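You operate a simulated robot arm through the tools that you are given. There is no shell and no other tool.

You are at the controls of a simulated robot arm. One attempt, no reset.

Task
Clamp the dusty block, brush the dust off and release the bench clamp.
Fine: use the hand brush while the block is clamped and put it back; the block stays in the bench clamp; other oval blocks stay. Set down upright: hand brush. What is to be rubbed or washed off counts as gone when no trace of it is left.

The check looks at the end state, three seconds after you hand in, the way a careful person would. Anything else that was tipped, shoved, dropped, spilled or broken makes it a failure.

Robot
A 6-joint arm with a fingered hand, fixed in place. Base frame: the origin is on the floor under the middle of its stand, x ahead of it, y to its left, z up; the work surface is at about z = 850. Lengths are in mm, angles in degrees, forces in N, time in s.
With the tool pointing down near the work surface it reaches from about 300 to 820 mm from the base axis. Its first joint turns from -166.0 to 166.0 degrees. Payload 4 kg.
Tool frame: the origin (TCP) lies between the finger pads and is the grasp point; the fingertips stand 26 mm ahead of it; z points along the fingers, y is the line along which they close. The gripper opens to 132 mm; its body begins 73 mm behind the TCP. The gripper is a hand of 5 fingers: y runs from the thumb to the fingers, the wrist lies at [0, 0, -239] in the tool frame, and closing takes about 1.5 s.
Orientation is that of the tool frame in the base frame, as a unit quaternion [x, y, z, w]. With the fingers straight down and closing along the base's y, the tool's x points along the base's -x, its y along +y and its z along -z.

Tools
- The arm moves only by the tool jog_arm. Its argument "commands" is a list of rows, each a list of 6 numbers: the shift along the base's x, y, z in mm, then the turn, a rotation vector about the base's x, y, z in degrees. In form: [[dx, dy, dz, ax, ay, az], ...]. A call has 1 to 20 rows; each row is the pose to reach, as a shift and turn from the pose commanded when the call began. "gripper" is the gripper command, from -1 (shut) to 1 (fully open), values between in proportion, set as the call begins (left out, the last holds). Rows are played at 5 a second. More than 50 mm and 8.6 degrees between two rows, or a gripper value outside its range, and nothing of the call is played. Where a pose cannot be reached the arm comes as near as it can. A force on the tool above 70 N (or 10 N above the force at the start of the call, whichever is more), or a blocked arm, ends the call early, and 0.2 s more pass. The fingers move at their own pace (about 45 mm/s each) and stop on an object; they squeeze with about 26 N. The grip force told is the motor's: it shows also when the fingers shut on nothing. Time passes only in rows, and 0.2 s behind the last, so rows that repeat a pose let the fingers close. It gives the time, the measured TCP pose, the force on the tool (base axes), the opening and the grip force at its end, in the units of the frame above (readings bear some noise), with the torque about the TCP (base axes, N m) and any sound that the robot's microphone picked up, and new pictures: "pictures" is both (left out), scene, wrist or none.
- Cameras (640 x 400 px; columns grow to the right, rows downward): "scene" is fixed at [401, 501.1, 1446.6]; the picture's right is [-0.87, -0.49, 0.00], its down [-0.35, 0.62, -0.70] and it looks along [0.34, -0.61, -0.71] (base axes); focal length 321 px, centre (320, 200). "wrist" rides on the gripper at [84, 2, -97] in the tool frame; the picture's right is [-0.02, 1.00, 0.00], its down [-0.75, -0.02, -0.66] and it looks along [-0.66, -0.01, 0.75] (tool axes); focal length 270 px, centre (320, 200). There is no depth. A picture from a camera that has moved, and an enlarged one, comes with that camera's place and axes in the base frame and with its lens.
- hand_shape(shape): the hand has 5 fingers and takes this shape, open, in about a second: jaw (thumb against the fingers, like two jaws); tri (thumb and two fingers); tip (a fingertip pinch); poke (one finger out to press); point (the index stretched); flat (the hand flat); cup (the hand cupped); fist (a fist). The gripper value then closes the fingers along that shape, each until it touches; the sizes above hold for jaw. It gives what a move gives, with no picture.
- zoom(camera, box): a new picture of the part [left, top, right, bottom] of that camera's present view, enlarged. The clock stands still meanwhile.
- hand_in(): hands the job in; it is judged then, once.

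Places have to be worked out from the pictures, the camera data and where the tool is seen. Open the gripper and draw the arm clear of the work before you hand the job in, unless the task says otherwise.

The tools are called after "Emit:" as a command line: name --pt "numbers of a row" for each row, then --argument value for the rest, lists and objects as JSON in quotes. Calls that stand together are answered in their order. jog_arm: Moves the arm, as the interface text tells. Its arguments: {"type":"object","properties":{"commands":{"type":"array"},"gripper":{"type":"number"},"pictures":{"type":"string","enum":["both","scene","wrist","none"]}},"required":["commands"]} The other tools are called the same way: hand_shape (shape) gives the hand a shape; zoom (camera, box) takes an enlarged picture of a part of a camera's view; hand_in () hands the job in.

At the start:

```text
clock: 0.0
ee_pos: [433.4, -44.8, 1143.8]
tool_rot: [0.0, 1.0, 0.0, 0.0]
contact_force: [0.2, -0.5, -0.6]
moment: [-0.02, 0.01, -0.01]
grip_width: 131.5
grip_force: 0.0
shape: jaw
```

scene: 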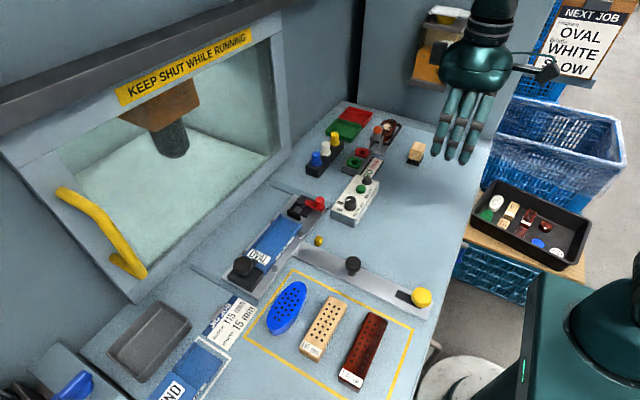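
wrist: 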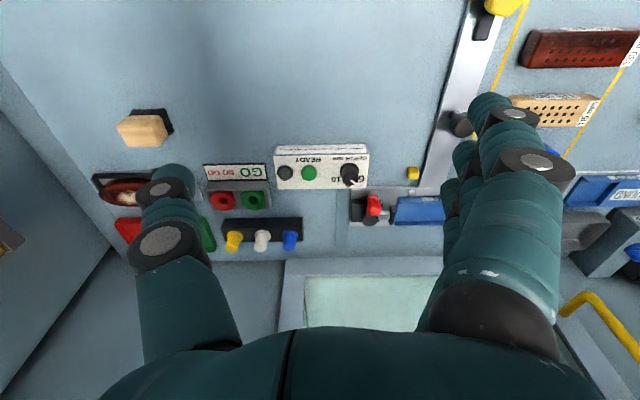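

I'll begin by looking closer at the scene to identify the clamp, the dusty block and the brush.

Emit:
zoom --camera "scene" --box '[180, 180, 440, 400]'

Emit:
zoom --camera "scene" --box '[270, 90, 450, 220]'

Emit:
zoom --camera "scene" --box '[440, 0, 640, 280]'

Emit:
zoom --camera "scene" --box '[0, 270, 240, 400]'

Emit:
zoom --camera "wrist" --box '[80, 80, 400, 280]'

Emit:
zoom --camera "wrist" --box '[380, 0, 640, 300]'

```text
1.82 times, centred on (310, 290) of scene
camera zoom: at [401.0, 501.1, 1446.6], right [-0.87, -0.49, 0.0], down [-0.35, 0.62, -0.7], along [0.34, -0.61, -0.71], focal length 583 px, centre (338, 36)
```

zoom: 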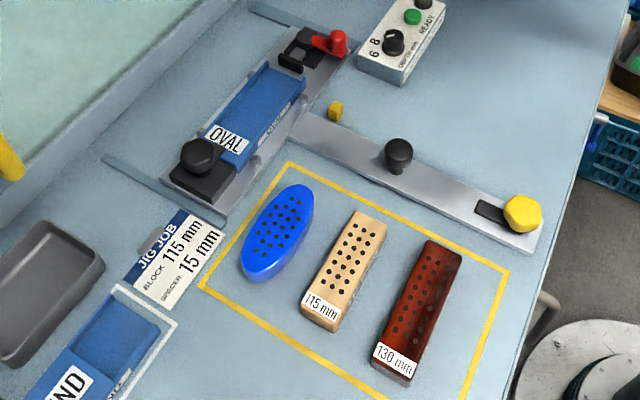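

```text
3.08 times, centred on (360, 155) of scene
camera zoom: at [401.0, 501.1, 1446.6], right [-0.87, -0.49, 0.0], down [-0.35, 0.62, -0.7], along [0.34, -0.61, -0.71], focal length 987 px, centre (197, 338)
```

zoom: 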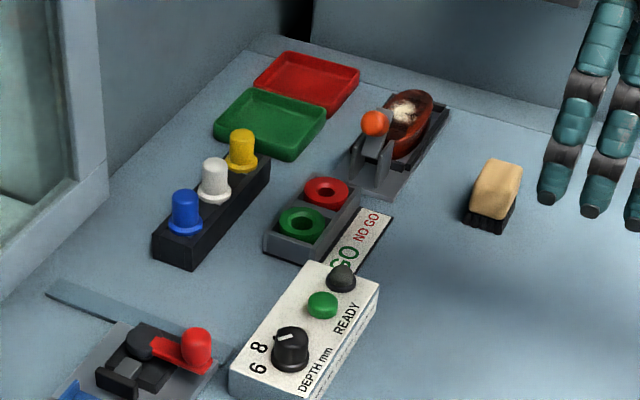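

```text
1.43 times, centred on (540, 140) of scene
camera zoom: at [401.0, 501.1, 1446.6], right [-0.87, -0.49, 0.0], down [-0.35, 0.62, -0.7], along [0.34, -0.61, -0.71], focal length 458 px, centre (6, 286)
```

zoom: 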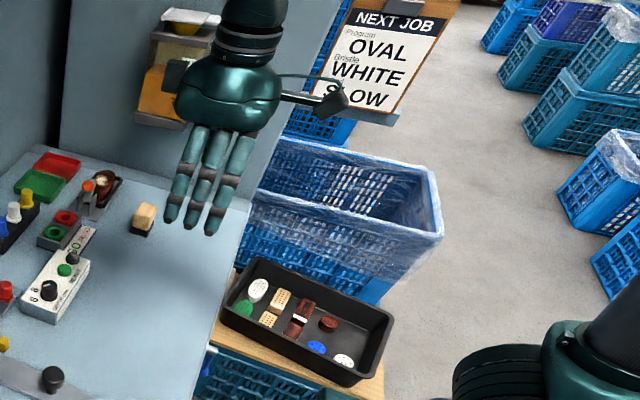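

```text
2.67 times, centred on (120, 335) of scene
camera zoom: at [401.0, 501.1, 1446.6], right [-0.87, -0.49, 0.0], down [-0.35, 0.62, -0.7], along [0.34, -0.61, -0.71], focal length 856 px, centre (853, -160)
```

zoom: 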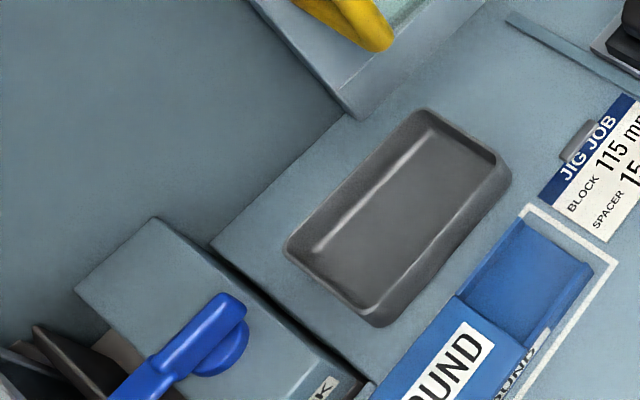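

```text
2.00 times, centred on (240, 180) of wrist
camera zoom: at [349.2, -42.4, 1240.2], right [0.02, 1.0, 0.0], down [0.75, -0.02, 0.66], along [0.66, -0.01, -0.75], focal length 541 px, centre (480, 240)
```

zoom: 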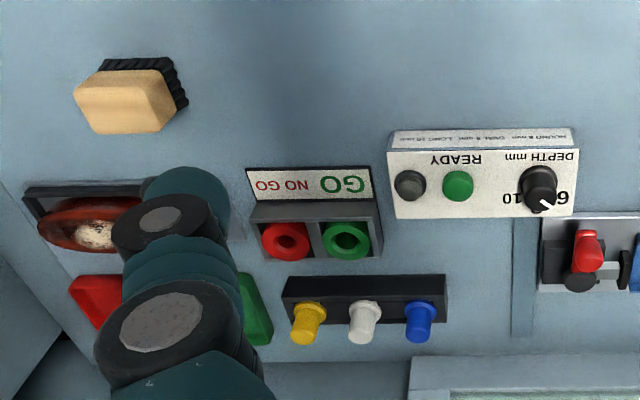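

```text
1.33 times, centred on (510, 150) of wrist
camera zoom: at [349.2, -42.4, 1240.2], right [0.02, 1.0, 0.0], down [0.75, -0.02, 0.66], along [0.66, -0.01, -0.75], focal length 360 px, centre (67, 267)
```

zoom: 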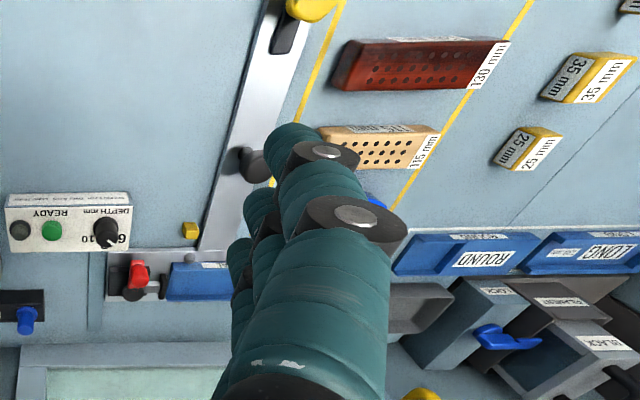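

The bench clamp with the brown dusty oval block and orange lever seems to be at about (633,-357), and the wood-backed hand brush at about (523,-295). I'll move the arm over there at height to get a closer look.

Emit:
jog_arm --pt "10 -40 0 0 0 0" --pt "20 -80 -10 0 0 0" --pt "30 -120 -30 0 0 0" --pt "40 -160 -50 0 0 0" --pt "50 -200 -70 0 0 0" --pt "60 -240 -85 0 0 0" --pt "70 -275 -95 0 0 0" --pt "80 -300 -100 0 0 0" --pt "80 -300 -100 0 0 0"

```text
clock: 2.0
ee_pos: [515.5, -343.9, 1041.1]
tool_rot: [0.001, 1.0, -0.001, 0.0]
contact_force: [-0.3, 0.4, 0.6]
moment: [-0.01, 0.04, -0.01]
grip_width: 131.9
grip_force: 0.0
shape: jaw
camera wrist: at [431.5, -342.5, 1139.5], right [0.02, 1.0, 0.0], down [0.75, -0.02, 0.66], along [0.66, -0.01, -0.75], focal length 270 px, centre (320, 200)
```

scene: 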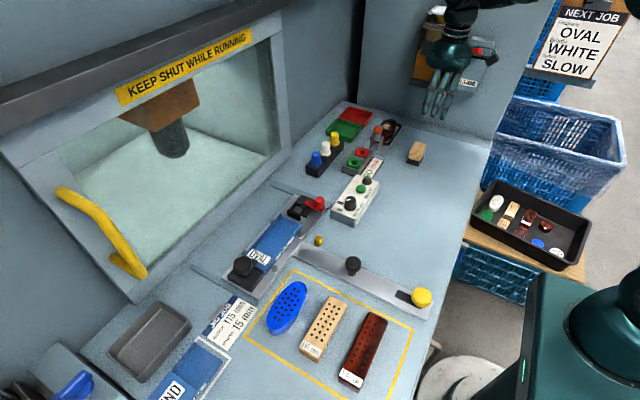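
wrist: 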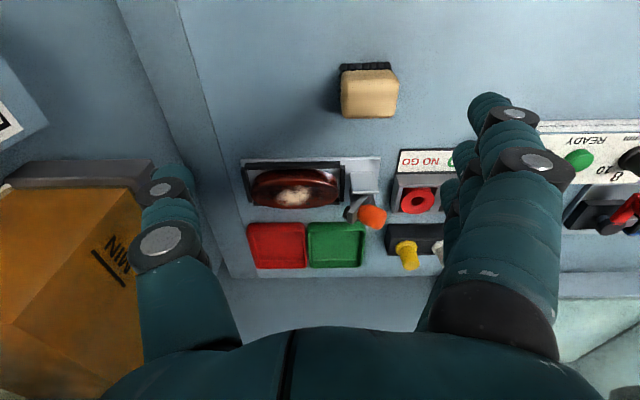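

The clamp is now in view between the fingers, with a wall-mounted bin to the left. I'll zoom on the clamp, brush and bin.

Emit:
zoom --camera "wrist" --box '[220, 40, 460, 280]'

Emit:
zoom --camera "scene" --box '[320, 80, 480, 190]'

Emit:
zoom --camera "scene" --box '[380, 0, 540, 130]'

```text
1.67 times, centred on (340, 160) of wrist
camera zoom: at [431.5, -342.5, 1139.5], right [0.02, 1.0, 0.0], down [0.75, -0.02, 0.66], along [0.66, -0.01, -0.75], focal length 450 px, centre (287, 267)
```

zoom: 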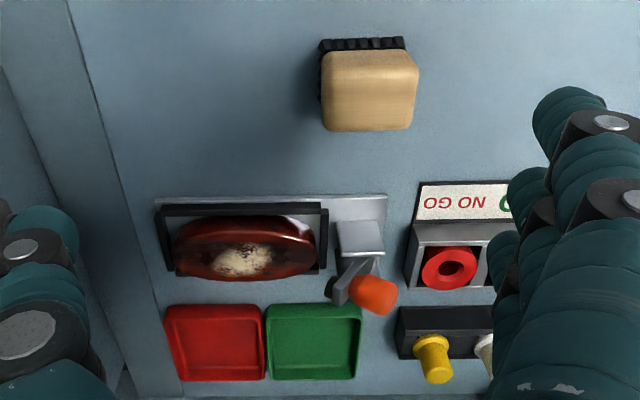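

```text
3.64 times, centred on (400, 135) of scene
camera zoom: at [401.0, 501.1, 1446.6], right [-0.87, -0.49, 0.0], down [-0.35, 0.62, -0.7], along [0.34, -0.61, -0.71], focal length 1167 px, centre (29, 436)
```

zoom: 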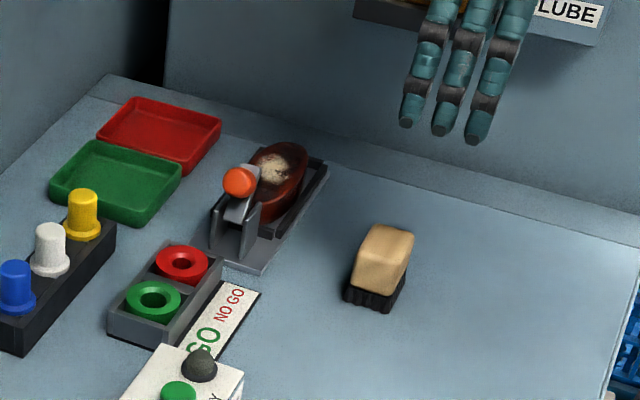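

```text
3.08 times, centred on (460, 65) of scene
camera zoom: at [401.0, 501.1, 1446.6], right [-0.87, -0.49, 0.0], down [-0.35, 0.62, -0.7], along [0.34, -0.61, -0.71], focal length 987 px, centre (-111, 615)
```

zoom: 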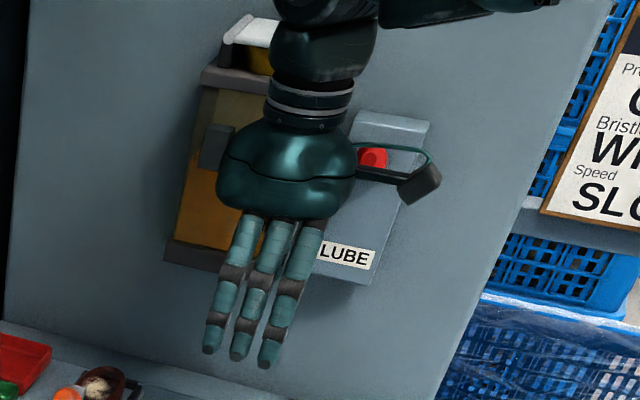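

The clamp has a toggle lever with an orange knob at its +y end (about (648,-285,921)). There is a dispenser on the wall near y≈-420, so I'll back off toward +y and yaw the hand so the camera looks towards the clamp from the side.

Emit:
jog_arm --pt "10 40 0 0 0 0" --pt "20 80 0 0 0 0" --pt "30 105 0 0 0 -7" --pt "40 115 0 0 0 -15" --pt "50 120 0 0 0 -23" --pt "60 125 0 0 0 -31" --pt "70 125 -10 0 0 -39" --pt "80 125 -15 0 0 -47" --pt "90 125 -20 0 0 -55" --pt "100 125 -25 0 0 -63" --pt "110 125 -30 0 0 -71" --pt "120 125 -35 0 0 -79" --pt "130 125 -40 0 0 -87" --pt "132 125 -41 0 0 -90" --pt "132 125 -41 0 0 -90"

```text
clock: 5.2
ee_pos: [644.8, -217.6, 1000.9]
tool_rot: [0.708, 0.706, -0.001, 0.0]
contact_force: [-0.1, 0.1, -0.2]
moment: [-0.03, 0.02, 0.02]
grip_width: 131.7
grip_force: 0.1
shape: jaw
camera wrist: at [647.3, -133.5, 1098.4], right [1.0, -0.02, 0.0], down [-0.02, -0.75, 0.66], along [-0.01, -0.66, -0.75], focal length 270 px, centre (320, 200)
```

scene: 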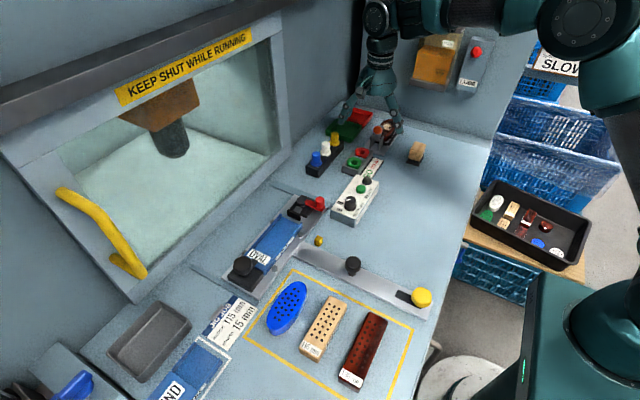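
wrist: 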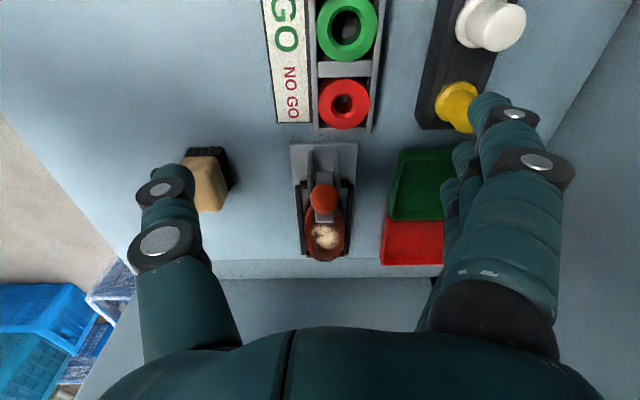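

Emit:
zoom --camera "wrist" --box '[240, 130, 400, 270]'

Emit:
zoom --camera "scene" --box '[340, 20, 500, 170]'

Emit:
zoom --camera "wrist" --box '[120, 120, 280, 250]'

```text
2.86 times, centred on (320, 200) of wrist
camera zoom: at [647.3, -133.5, 1098.4], right [1.0, -0.02, 0.0], down [-0.02, -0.75, 0.66], along [-0.01, -0.66, -0.75], focal length 772 px, centre (320, 200)
```

zoom: 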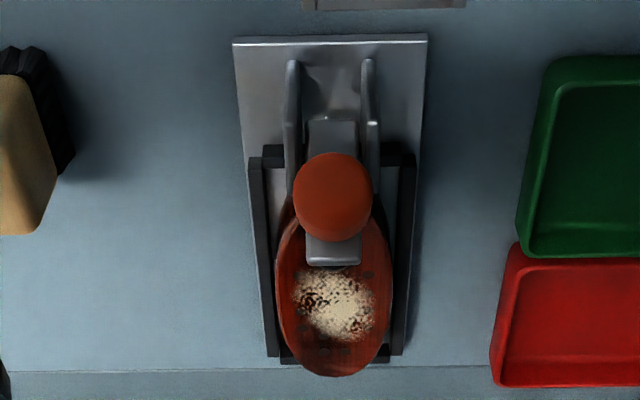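

```text
2.67 times, centred on (420, 95) of scene
camera zoom: at [401.0, 501.1, 1446.6], right [-0.87, -0.49, 0.0], down [-0.35, 0.62, -0.7], along [0.34, -0.61, -0.71], focal length 856 px, centre (53, 480)
```

zoom: 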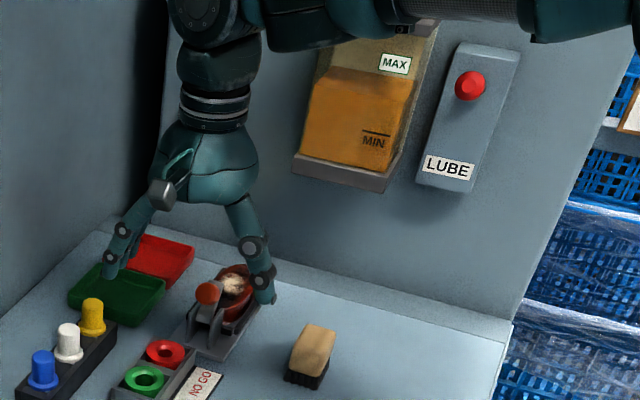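

```text
3.08 times, centred on (200, 185) of wrist
camera zoom: at [647.3, -133.5, 1098.4], right [1.0, -0.02, 0.0], down [-0.02, -0.75, 0.66], along [-0.01, -0.66, -0.75], focal length 832 px, centre (689, 246)
```

zoom: 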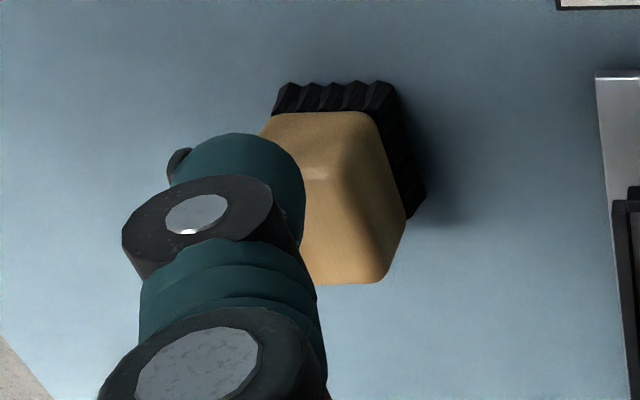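

The hand's views are clear; let me zoom tightly at the clamp lever with both cameras to work out its mechanism.

Emit:
zoom --camera "scene" --box '[365, 110, 415, 160]'

Emit:
zoom --camera "wrist" --box '[290, 140, 360, 210]'

Emit:
zoom --camera "wrist" --box '[290, 195, 360, 265]'

```text
8.00 times, centred on (390, 135) of scene
camera zoom: at [401.0, 501.1, 1446.6], right [-0.87, -0.49, 0.0], down [-0.35, 0.62, -0.7], along [0.34, -0.61, -0.71], focal length 2567 px, centre (-240, 720)
```

zoom: 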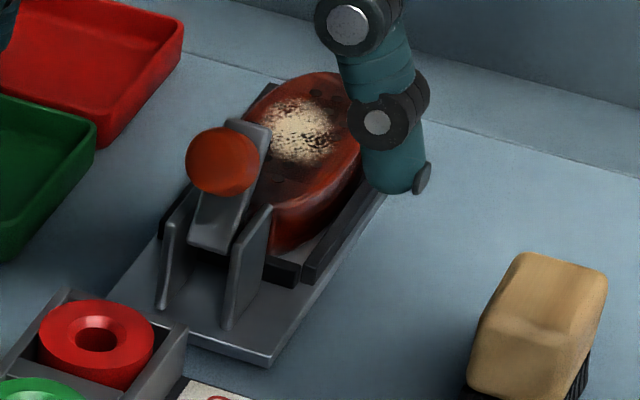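

```text
5.71 times, centred on (325, 175) of wrist
camera zoom: at [647.3, -133.5, 1098.4], right [1.0, -0.02, 0.0], down [-0.02, -0.75, 0.66], along [-0.01, -0.66, -0.75], focal length 1544 px, centre (291, 343)
```

zoom: 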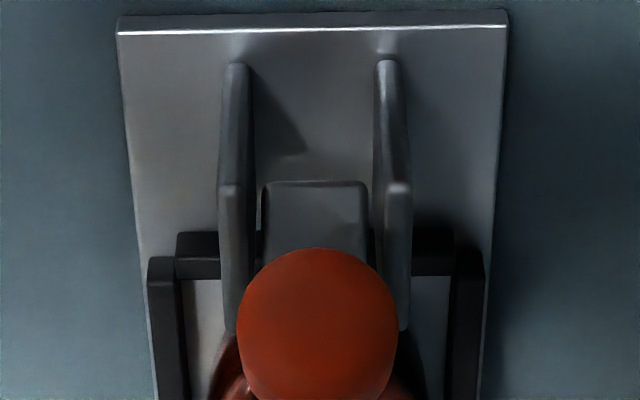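

```text
5.71 times, centred on (325, 230) of wrist
camera zoom: at [647.3, -133.5, 1098.4], right [1.0, -0.02, 0.0], down [-0.02, -0.75, 0.66], along [-0.01, -0.66, -0.75], focal length 1544 px, centre (291, 29)
```

zoom: 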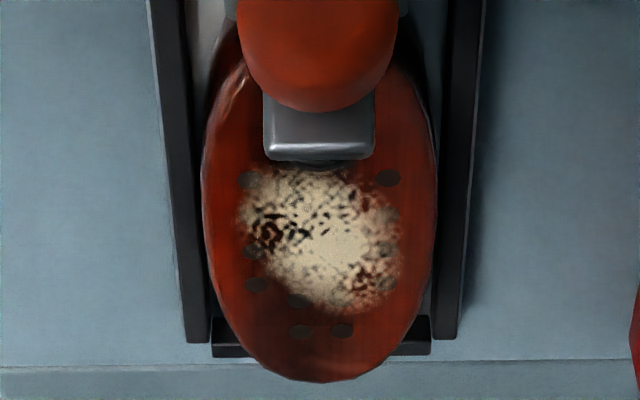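

The lever is a tilted bar (about 50° up towards the block) with the orange knob on its upper side; pressing it over onto the block should clamp. I want a side view to find the pivot, so I'll yaw back and then tilt the camera towards horizontal.

Emit:
jog_arm --pt "-10 0 10 0 0 8" --pt "-20 0 20 0 0 16" --pt "-30 0 30 0 0 24" --pt "-40 0 40 0 0 32" --pt "-50 0 40 0 0 40" --pt "-60 0 40 0 0 48" --pt "-70 -5 40 0 0 56" --pt "-80 -10 40 0 0 64" --pt "-90 -15 40 0 0 72" --pt "-100 -20 40 0 0 80" --pt "-110 -25 40 0 0 86" --pt "-115 -30 40 0 0 90" --pt "-115 -30 40 0 0 90" --pictures "none"

Emit:
jog_arm --pt "0 -10 -10 0 -6 0" --pt "5 -20 -20 0 -12 0" --pt "10 -30 -30 0 -18 0" --pt "15 -35 -40 0 -24 0" --pt "20 -40 -50 0 -30 0" --pt "20 -45 -60 0 -35 0" --pt "20 -45 -60 0 -35 0" --pictures "both"

```text
clock: 8.0
ee_pos: [530.6, -251.4, 1043.3]
tool_rot: [0.0, 1.0, 0.0, 0.0]
contact_force: [-0.4, -0.1, -0.7]
moment: [-0.03, -0.01, -0.02]
grip_width: 131.8
grip_force: 0.0
shape: jaw
```

```text
clock: 9.6
ee_pos: [550.6, -294.0, 981.1]
tool_rot: [0.0, 0.953, 0.0, 0.302]
contact_force: [1.6, 0.1, 0.0]
moment: [0.04, -0.02, 0.03]
grip_width: 132.1
grip_force: 0.1
shape: jaw
camera wrist: at [426.1, -292.7, 1012.8], right [0.02, 1.0, 0.01], down [0.24, -0.02, 0.97], along [0.97, -0.01, -0.24], focal length 270 px, centre (320, 200)
```

scene: 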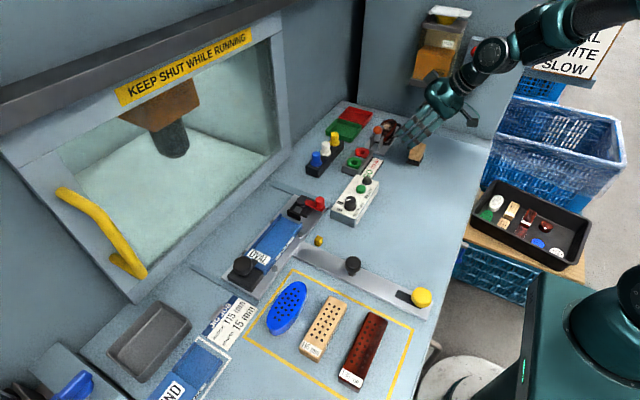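
wrist: 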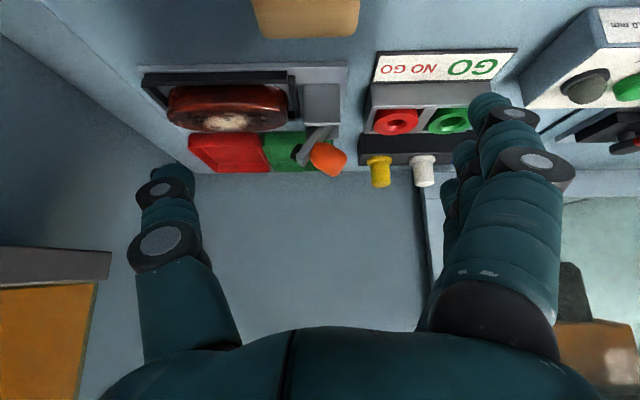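

Emit:
zoom --camera "wrist" --box '[120, 40, 370, 190]'

Emit:
zoom --camera "wrist" --box '[270, 60, 360, 190]'

Emit:
zoom --camera "scene" --box '[370, 40, 490, 180]'

```text
2.56 times, centred on (245, 115) of wrist
camera zoom: at [426.1, -292.7, 1012.8], right [0.02, 1.0, 0.01], down [0.24, -0.02, 0.97], along [0.97, -0.01, -0.24], focal length 692 px, centre (512, 418)
```

zoom: 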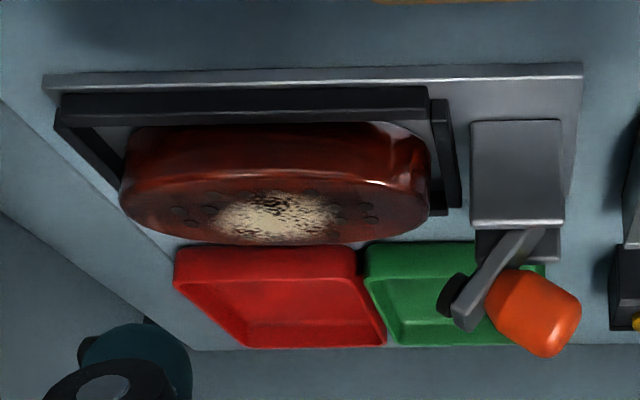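

```text
3.08 times, centred on (315, 125) of wrist
camera zoom: at [426.1, -292.7, 1012.8], right [0.02, 1.0, 0.01], down [0.24, -0.02, 0.97], along [0.97, -0.01, -0.24], focal length 832 px, centre (335, 431)
```

zoom: 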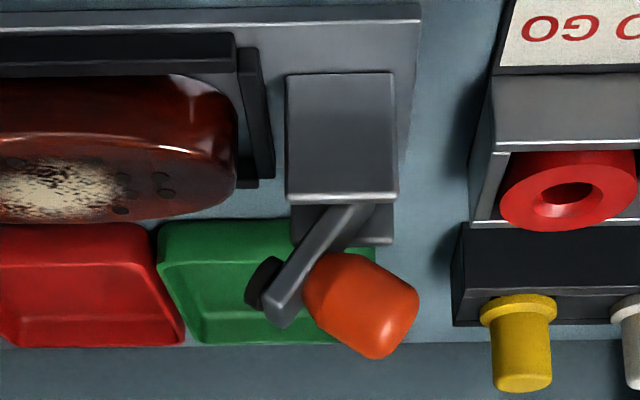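

```text
2.86 times, centred on (430, 110) of scene
camera zoom: at [401.0, 501.1, 1446.6], right [-0.87, -0.49, 0.0], down [-0.35, 0.62, -0.7], along [0.34, -0.61, -0.71], focal length 917 px, centre (6, 457)
```

zoom: 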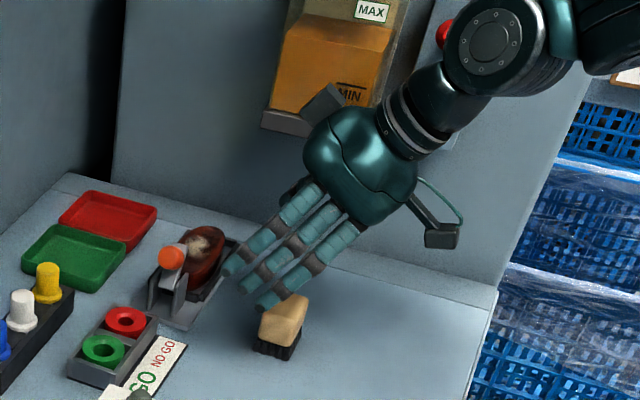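

The side view shows the lever pivot at about (648,-291,892), the bar rising 60° toward -y with a pad at its end and the knob on its upper side; it must swing about 60° down so the pad sits on the block. I'll level the hand, narrow the opening to about 80 mm and position it above the lever so that it straddles the knob along y.

Emit:
jog_arm --pt "0 0 15 0 8 0" --pt "0 0 30 0 16 0" --pt "5 0 40 0 24 0" --pt "15 0 45 0 32 0" --pt "30 0 50 0 35 0" --pt "60 0 45 0 35 0" --pt "90 0 40 0 35 0" --pt "97 0 30 0 35 0" --pt "97 0 20 0 35 0" --pt "97 0 20 0 35 0" --gripper 0.21

```text
clock: 11.8
ee_pos: [648.4, -292.5, 1001.4]
tool_rot: [0.0, 1.0, -0.001, 0.0]
contact_force: [0.0, 0.0, 0.3]
moment: [-0.04, 0.03, -0.01]
grip_width: 80.7
grip_force: 0.1
shape: jaw
camera wrist: at [563.6, -291.8, 1097.6], right [0.02, 1.0, 0.0], down [0.75, -0.02, 0.66], along [0.66, -0.01, -0.75], focal length 270 px, centre (320, 200)
```

scene: 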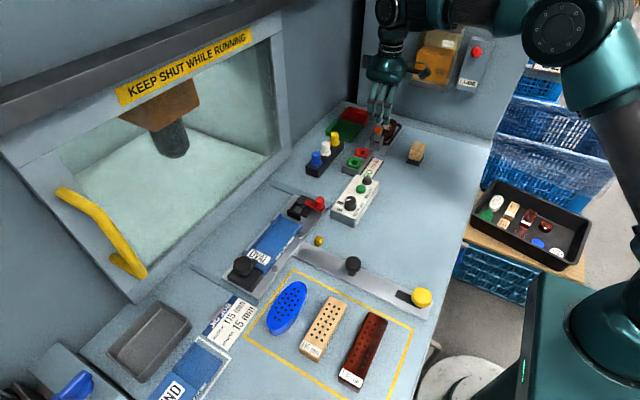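
wrist: 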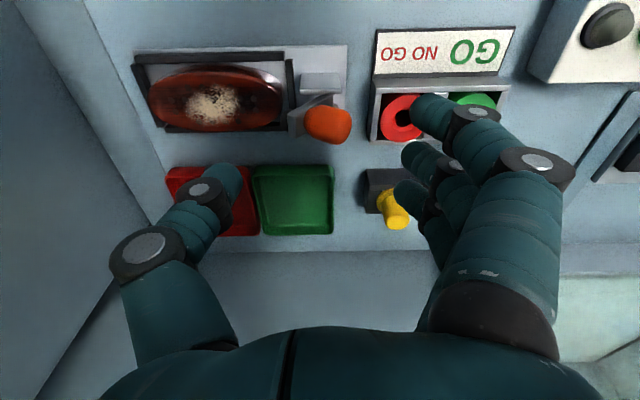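

Emit:
zoom --camera "wrist" --box '[120, 30, 560, 300]'

Emit:
zoom --camera "scene" --box '[350, 50, 430, 160]'

```text
1.45 times, centred on (340, 165) of wrist
camera zoom: at [563.6, -291.8, 1097.6], right [0.02, 1.0, 0.0], down [0.75, -0.02, 0.66], along [0.66, -0.01, -0.75], focal length 393 px, centre (291, 251)
```

zoom: 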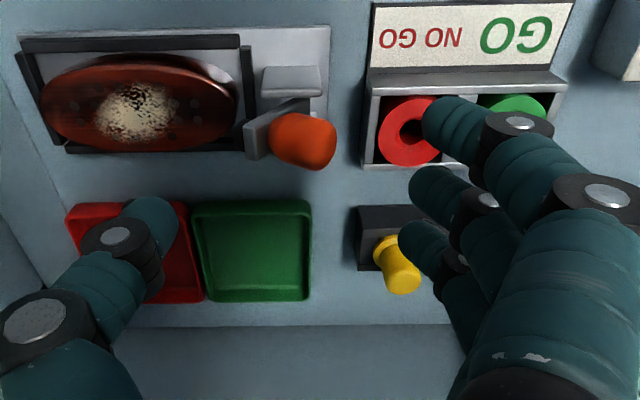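

```text
3.64 times, centred on (390, 105) of scene
camera zoom: at [401.0, 501.1, 1446.6], right [-0.87, -0.49, 0.0], down [-0.35, 0.62, -0.7], along [0.34, -0.61, -0.71], focal length 1167 px, centre (66, 546)
```

zoom: 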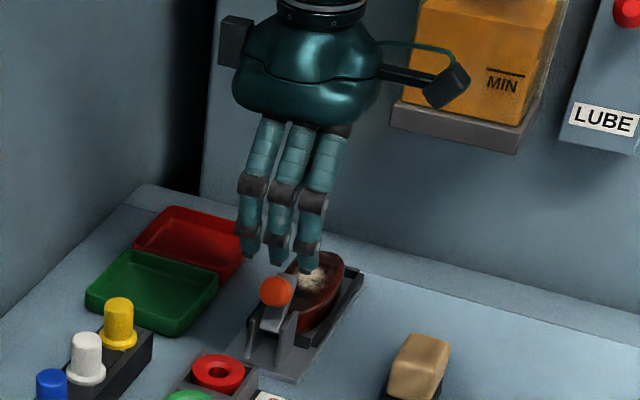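

The hand straddles the lever: fingers at about y≈-246 and thumb at y≈-346, with the knob between. I'll descend straight down so the tips are about level with the lower part of the knob.

Emit:
jog_arm --pt "0 0 -15 0 0 0" --pt "0 0 -30 0 0 0" --pt "0 0 -45 0 0 0" --pt "0 0 -58 0 0 0" --pt "0 0 -68 0 0 0" --pt "0 0 -68 0 0 0"

```text
clock: 13.2
ee_pos: [648.0, -295.0, 932.6]
tool_rot: [0.0, 1.0, 0.0, 0.0]
contact_force: [0.8, 0.0, 0.2]
moment: [0.02, -0.01, 0.0]
grip_width: 80.4
grip_force: 0.0
shape: jaw
camera wrist: at [562.8, -292.9, 1030.5], right [0.02, 1.0, 0.0], down [0.75, -0.02, 0.66], along [0.66, -0.01, -0.75], focal length 270 px, centre (320, 200)
```

scene: 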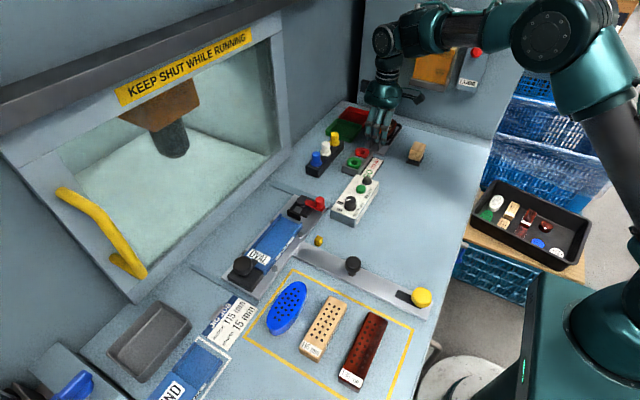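
wrist: 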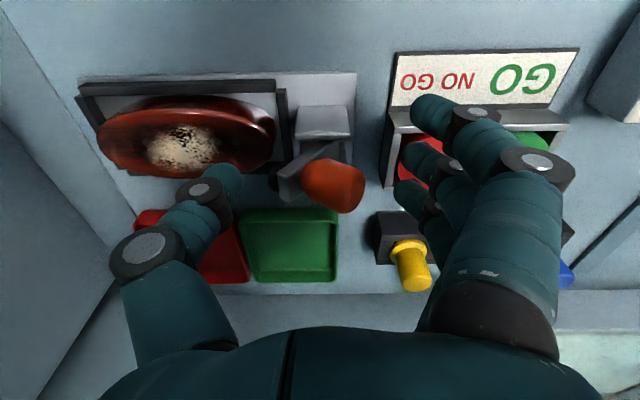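

The knob sits between fingers and thumb with no contact. Now I push toward -y so the fingers swing the knob over, checking the forces.

Emit:
jog_arm --pt "0 -6 0 0 0 0" --pt "0 -12 0 0 0 0" --pt "0 -18 0 0 0 0" --pt "0 -24 0 0 0 0" --pt "0 -30 0 0 0 0" --pt "0 -34 0 0 0 0" --pt "0 -34 0 0 0 0"

```text
clock: 14.8
ee_pos: [648.2, -328.5, 933.4]
tool_rot: [0.0, 1.0, 0.0, -0.001]
contact_force: [-0.6, -0.4, -0.8]
moment: [0.03, 0.01, 0.0]
grip_width: 80.6
grip_force: 0.0
shape: jaw
camera wrist: at [563.6, -327.1, 1031.0], right [0.02, 1.0, 0.0], down [0.75, -0.02, 0.66], along [0.66, -0.01, -0.75], focal length 270 px, centre (320, 200)
```

scene: 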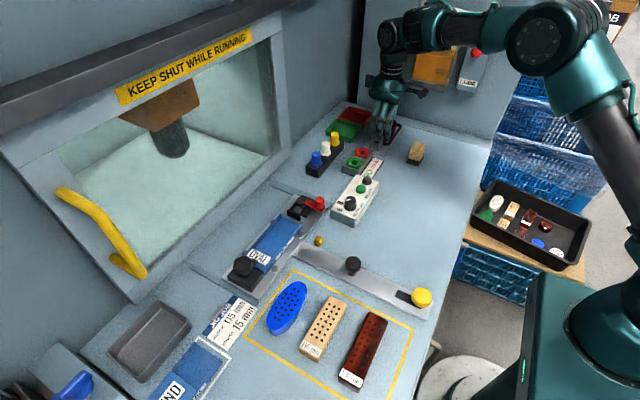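
wrist: 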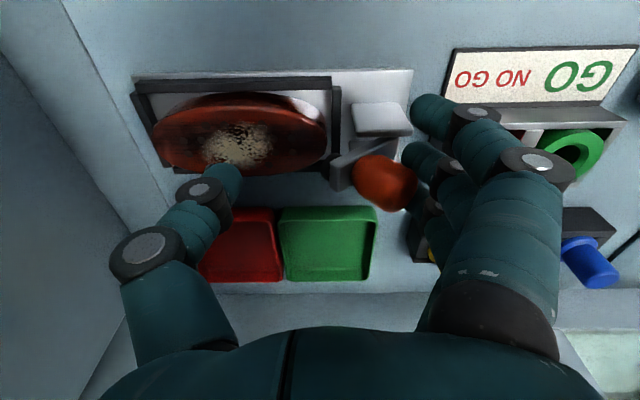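

The knob is now against the fingers and may have started to move; forces remain near zero. I continue toward -y.

Emit:
jog_arm --pt "0 -4 0 0 0 0" --pt "0 -8 0 0 0 0" --pt "0 -12 0 0 0 0" --pt "0 -16 0 0 0 0" --pt "0 -20 0 0 0 0" --pt "0 -20 0 0 0 0"

Emit:
zoom --camera "wrist" --box '[120, 50, 480, 280]'

```text
clock: 16.2
ee_pos: [649.6, -349.3, 933.7]
tool_rot: [0.0, 1.0, 0.0, 0.0]
contact_force: [0.7, -0.1, -0.3]
moment: [-0.03, 0.01, -0.01]
grip_width: 80.3
grip_force: 0.0
shape: jaw
camera wrist: at [563.4, -346.7, 1031.2], right [0.02, 1.0, 0.0], down [0.75, -0.02, 0.66], along [0.66, -0.01, -0.75], focal length 270 px, centre (320, 200)
```

scene: 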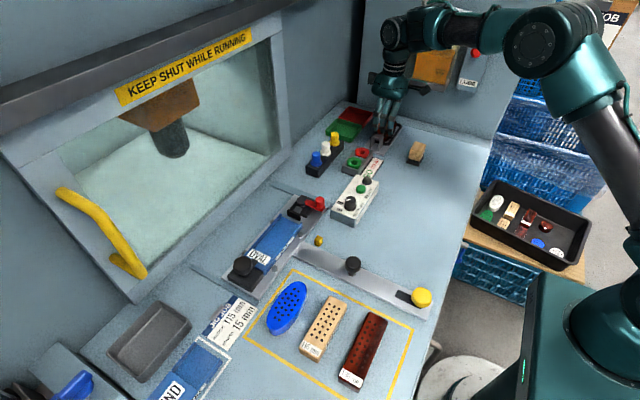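
wrist: 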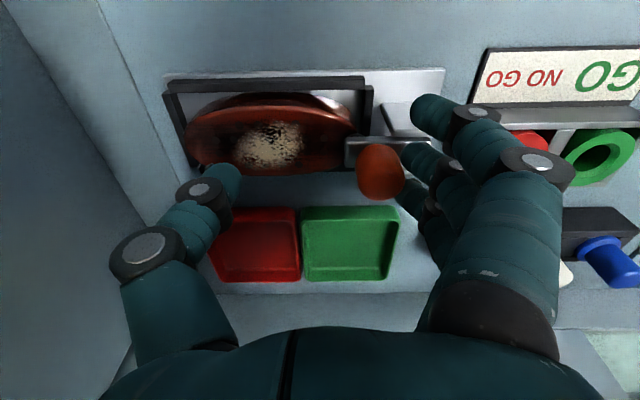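

```text
1.74 times, centred on (300, 165) of wrist
camera zoom: at [563.4, -346.7, 1031.2], right [0.02, 1.0, 0.0], down [0.75, -0.02, 0.66], along [0.66, -0.01, -0.75], focal length 470 px, centre (355, 261)
```

zoom: 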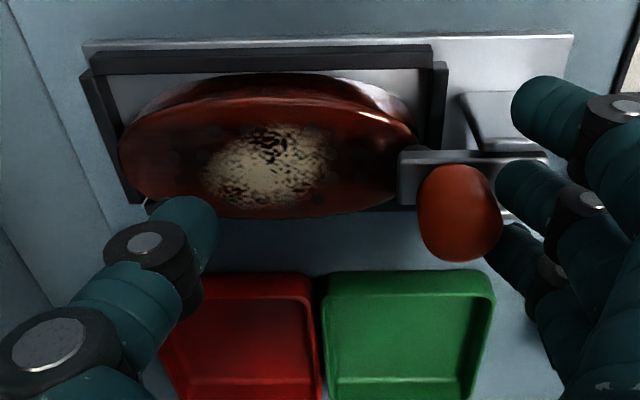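

The bar now looks nearly horizontal over the block's end with the knob upright. I push a few mm further to make sure it's seated and see whether force builds.

Emit:
jog_arm --pt "0 -3 0 0 0 0" --pt "0 -6 0 0 0 0" --pt "0 -9 0 0 0 0" --pt "0 -9 0 0 0 0"

Emit:
zoom --camera "wrist" --box '[150, 50, 510, 280]'

```text
clock: 17.2
ee_pos: [648.0, -355.7, 934.5]
tool_rot: [0.0, 1.0, 0.0, 0.0]
contact_force: [1.9, 5.2, 0.3]
moment: [0.12, -0.02, -0.07]
grip_width: 82.2
grip_force: 0.0
shape: jaw
camera wrist: at [562.6, -354.5, 1031.4], right [0.02, 1.0, 0.0], down [0.75, -0.01, 0.66], along [0.66, -0.01, -0.75], focal length 270 px, centre (320, 200)
```

scene: 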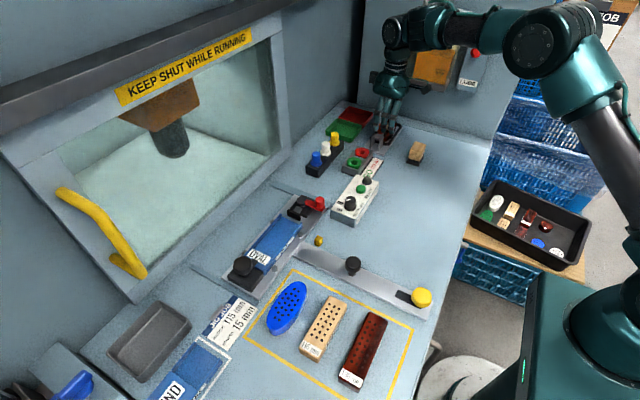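
wrist: 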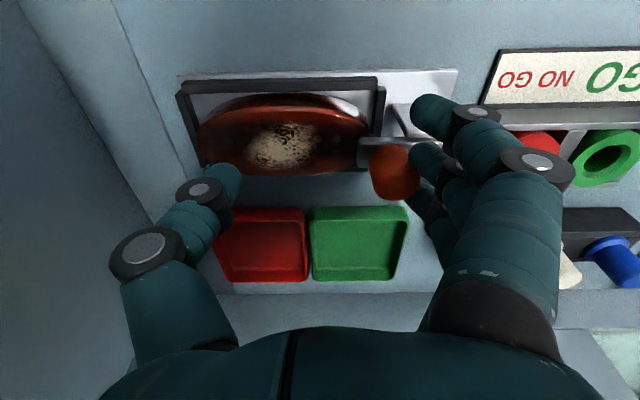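

```text
1.74 times, centred on (330, 165) of wrist
camera zoom: at [562.6, -354.5, 1031.4], right [0.02, 1.0, 0.0], down [0.75, -0.01, 0.66], along [0.66, -0.01, -0.75], focal length 470 px, centre (303, 261)
```

zoom: 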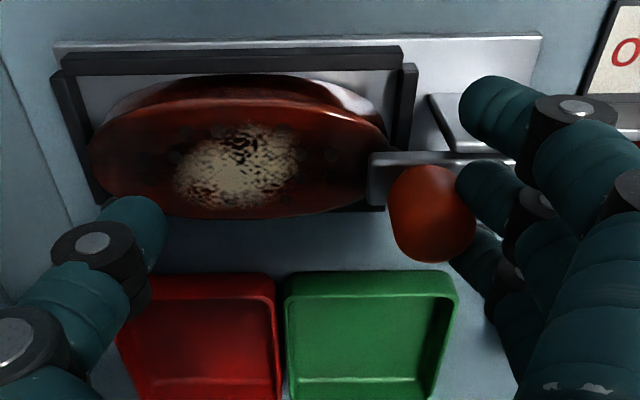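

The fingers now meet firm resistance (5 N) with the bar horizontal, so the lever appears closed on the block. I'll back off +y a little, rise clear, and check that the lever stays.

Emit:
jog_arm --pt "0 8 0 0 0 0" --pt "0 14 5 0 0 0" --pt "0 14 25 0 0 0" --pt "0 14 50 0 0 0" --pt "0 20 80 0 0 0" --pt "0 40 110 0 0 0" --pt "0 60 120 0 0 0" --pt "0 60 120 0 0 0"

Emit:
zoom --camera "scene" --box '[350, 50, 430, 160]'

Emit:
zoom --camera "wrist" --box '[80, 20, 400, 220]'

```text
clock: 19.0
ee_pos: [648.8, -294.9, 1055.4]
tool_rot: [0.0, 1.0, 0.0, 0.0]
contact_force: [0.8, 0.0, -0.4]
moment: [-0.03, -0.01, -0.01]
grip_width: 80.3
grip_force: 0.1
shape: jaw
camera wrist: at [563.0, -292.4, 1152.1], right [0.02, 1.0, 0.0], down [0.75, -0.02, 0.66], along [0.66, -0.01, -0.75], focal length 270 px, centre (320, 200)
```

scene: 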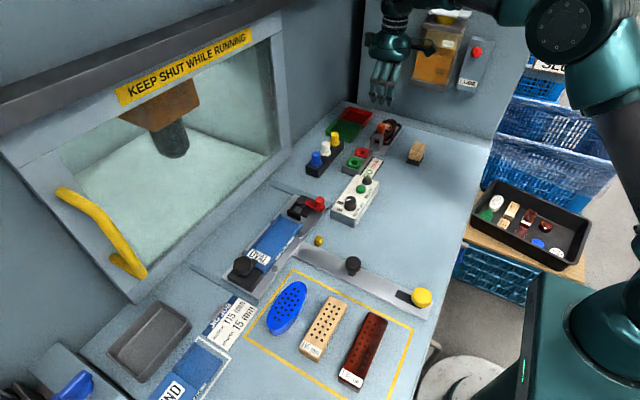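
wrist: 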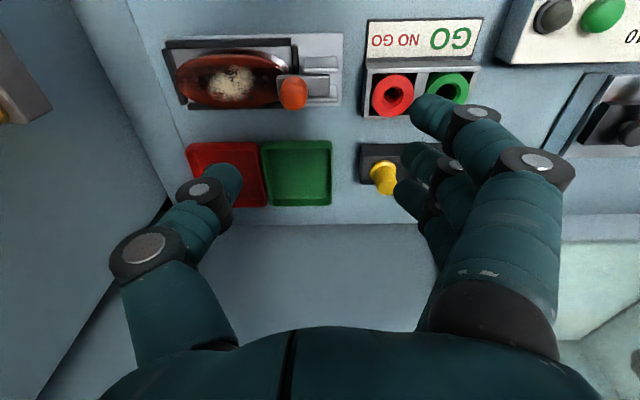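

```text
3.64 times, centred on (390, 105) of scene
camera zoom: at [401.0, 501.1, 1446.6], right [-0.87, -0.49, 0.0], down [-0.35, 0.62, -0.7], along [0.34, -0.61, -0.71], focal length 1167 px, centre (66, 546)
```

zoom: 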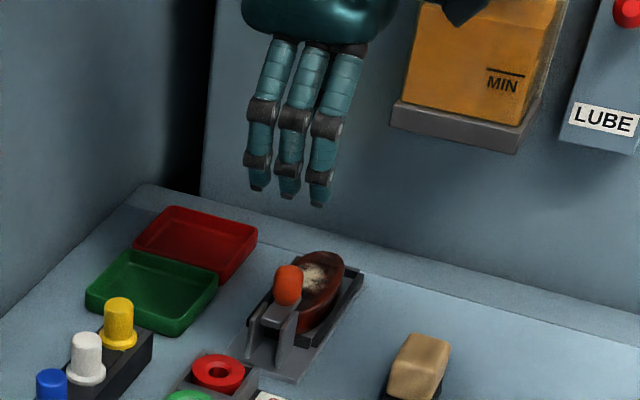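

```text
2.00 times, centred on (240, 120) of wrist
camera zoom: at [563.0, -292.4, 1152.1], right [0.02, 1.0, 0.0], down [0.75, -0.02, 0.66], along [0.66, -0.01, -0.75], focal length 541 px, centre (480, 360)
```

zoom: 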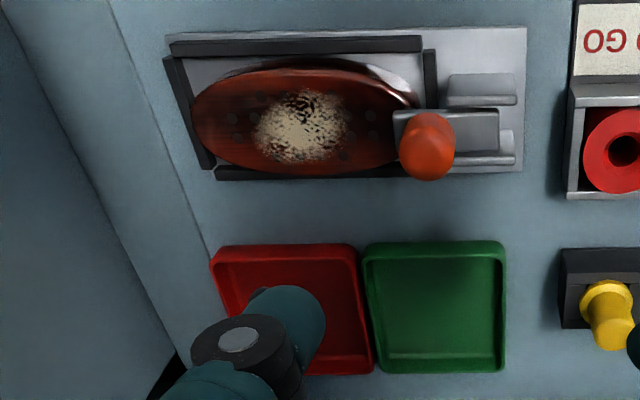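

The bar lies flat on the block end now. To make sure it is fully seated, I'll close the fingers, hover above the knob and press its top gently.

Emit:
jog_arm --pt "0 -10 -15 0 0 0" --pt "0 -20 -30 0 0 0" --pt "0 -21 -45 0 0 0" --pt "0 -21 -55 0 0 0" --pt "0 -21 -55 0 0 0" --pt "0 -21 -55 0 0 0" --pt "0 -21 -55 0 0 0" --gripper -1

Emit:
zoom --camera "wrist" --box '[180, 50, 460, 250]'

Emit:
zoom --camera "scene" --box '[350, 50, 430, 160]'

```text
clock: 20.6
ee_pos: [646.4, -316.6, 999.3]
tool_rot: [0.0, 1.0, 0.0, 0.0]
contact_force: [0.0, 0.6, -0.4]
moment: [0.01, -0.02, 0.02]
grip_width: 0.0
grip_force: 25.9
shape: jaw
camera wrist: at [562.8, -314.9, 1096.1], right [0.02, 1.0, 0.0], down [0.75, -0.02, 0.66], along [0.66, -0.01, -0.75], focal length 270 px, centre (320, 200)
```

scene: 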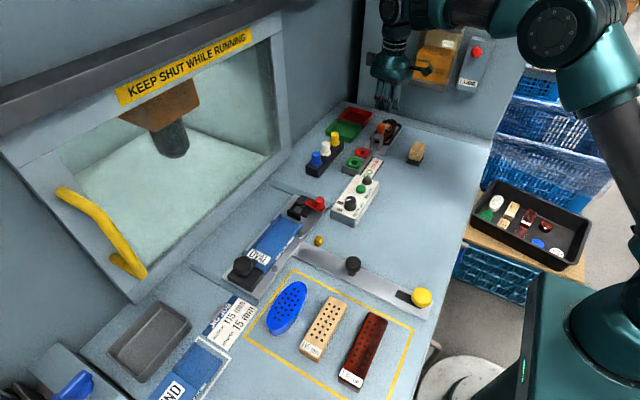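
wrist: 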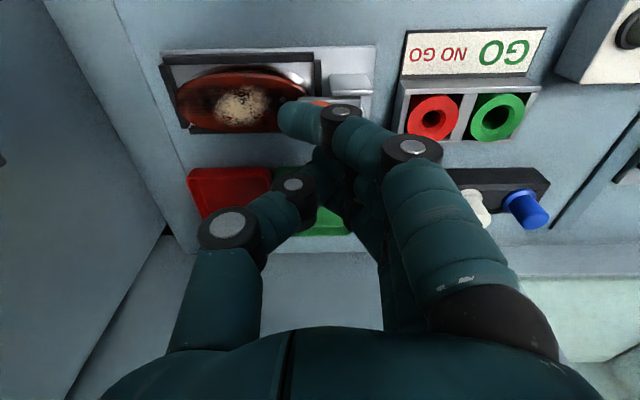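

```text
2.00 times, centred on (320, 150) of wrist
camera zoom: at [562.8, -314.9, 1096.1], right [0.02, 1.0, 0.0], down [0.75, -0.02, 0.66], along [0.66, -0.01, -0.75], focal length 541 px, centre (320, 300)
```

zoom: 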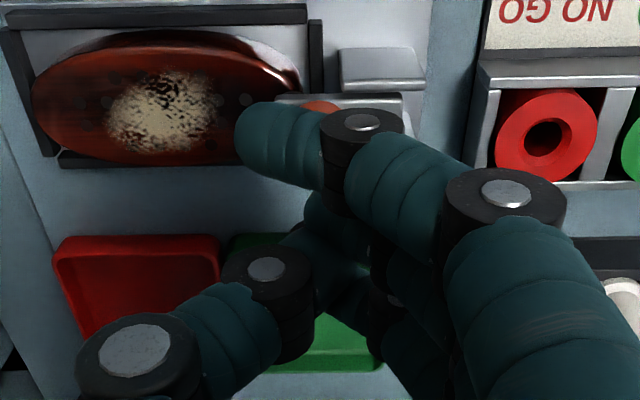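

```text
3.64 times, centred on (390, 105) of scene
camera zoom: at [401.0, 501.1, 1446.6], right [-0.87, -0.49, 0.0], down [-0.35, 0.62, -0.7], along [0.34, -0.61, -0.71], focal length 1167 px, centre (66, 546)
```

zoom: 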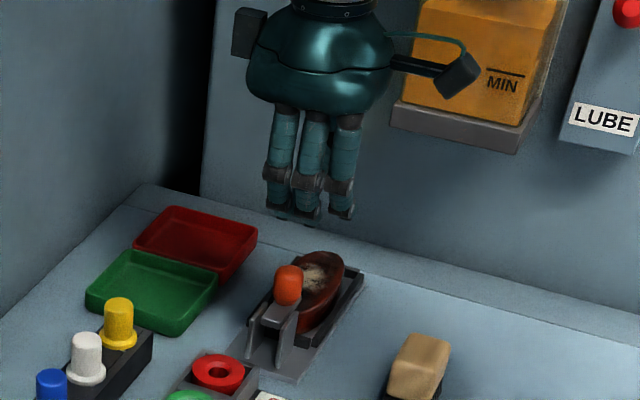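

Fingers are closed above the knob. I lower slowly until contact is felt on the knob's top.

Emit:
jog_arm --pt "2 1 -20 0 0 0" --pt "2 1 -38 0 0 0" --pt "2 1 -46 0 0 0" --pt "2 1 -50 0 0 0" --pt "2 1 -53 0 0 0" --pt "2 1 -55 0 0 0" --pt "2 1 -55 0 0 0"

```text
clock: 22.2
ee_pos: [649.9, -318.0, 951.4]
tool_rot: [0.0, 1.0, -0.002, 0.006]
contact_force: [-0.6, -0.6, 61.3]
moment: [0.12, 0.13, 0.01]
grip_width: 0.1
grip_force: 25.8
shape: jaw
camera wrist: at [564.3, -315.3, 1047.5], right [0.02, 1.0, 0.0], down [0.75, -0.01, 0.67], along [0.67, -0.02, -0.75], focal length 270 px, centre (320, 200)
```

scene: 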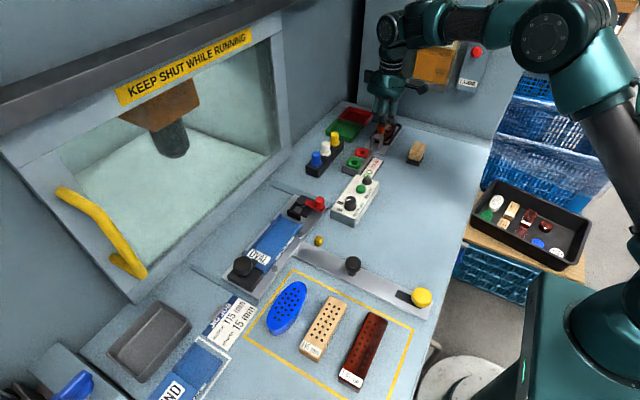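
wrist: 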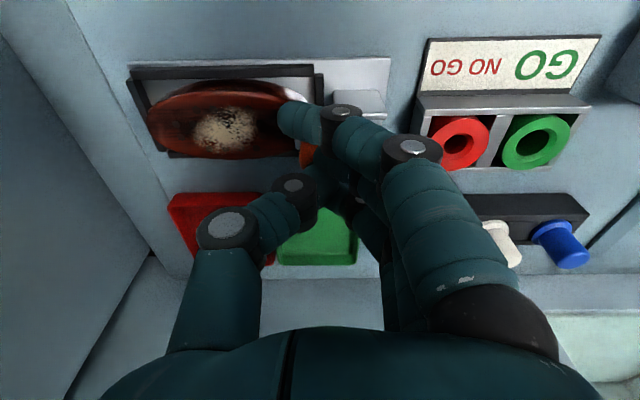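

The knob took a firm press (61 N) without giving, so the lever is fully seated. I back straight up and away, opening the hand.

Emit:
jog_arm --pt "0 0 10 0 0 0" --pt "0 0 40 0 0 0" --pt "0 10 80 0 0 0" --pt "0 30 110 0 0 0" --pt "0 50 120 0 0 0" --pt "0 50 120 0 0 0" --gripper 1

Emit:
zoom --camera "wrist" --box '[80, 20, 400, 220]'

```text
clock: 23.6
ee_pos: [649.0, -268.1, 1064.8]
tool_rot: [0.0, 1.0, 0.001, 0.0]
contact_force: [0.1, 1.2, -0.2]
moment: [0.01, -0.02, 0.02]
grip_width: 132.1
grip_force: 0.1
shape: jaw
camera wrist: at [565.0, -266.6, 1162.2], right [0.02, 1.0, 0.0], down [0.75, -0.02, 0.66], along [0.66, -0.01, -0.75], focal length 270 px, centre (320, 200)
```

scene: 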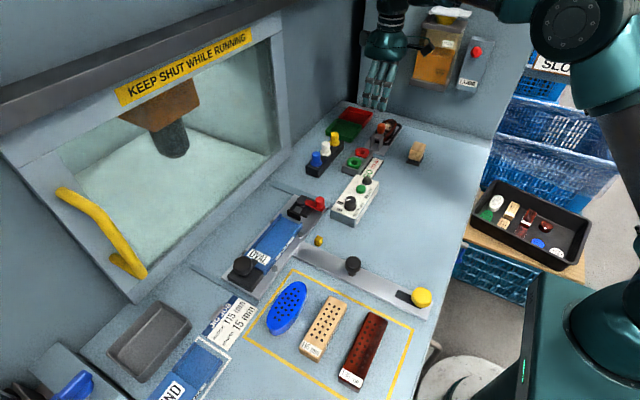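
wrist: 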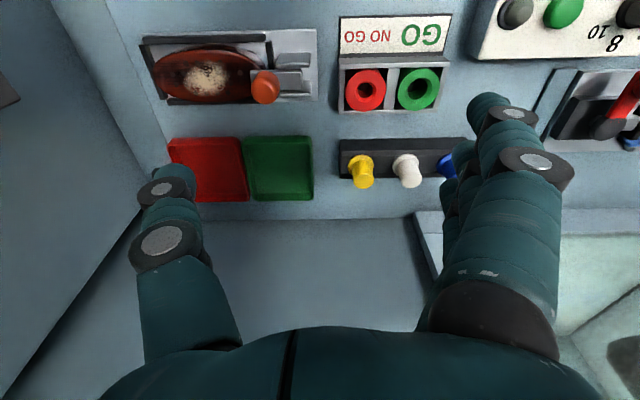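

```text
2.00 times, centred on (240, 120) of wrist
camera zoom: at [565.0, -266.6, 1162.2], right [0.02, 1.0, 0.0], down [0.75, -0.02, 0.66], along [0.66, -0.01, -0.75], focal length 541 px, centre (480, 360)
```

zoom: 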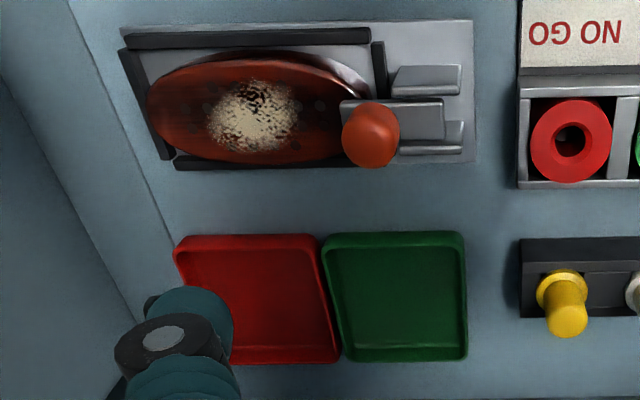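

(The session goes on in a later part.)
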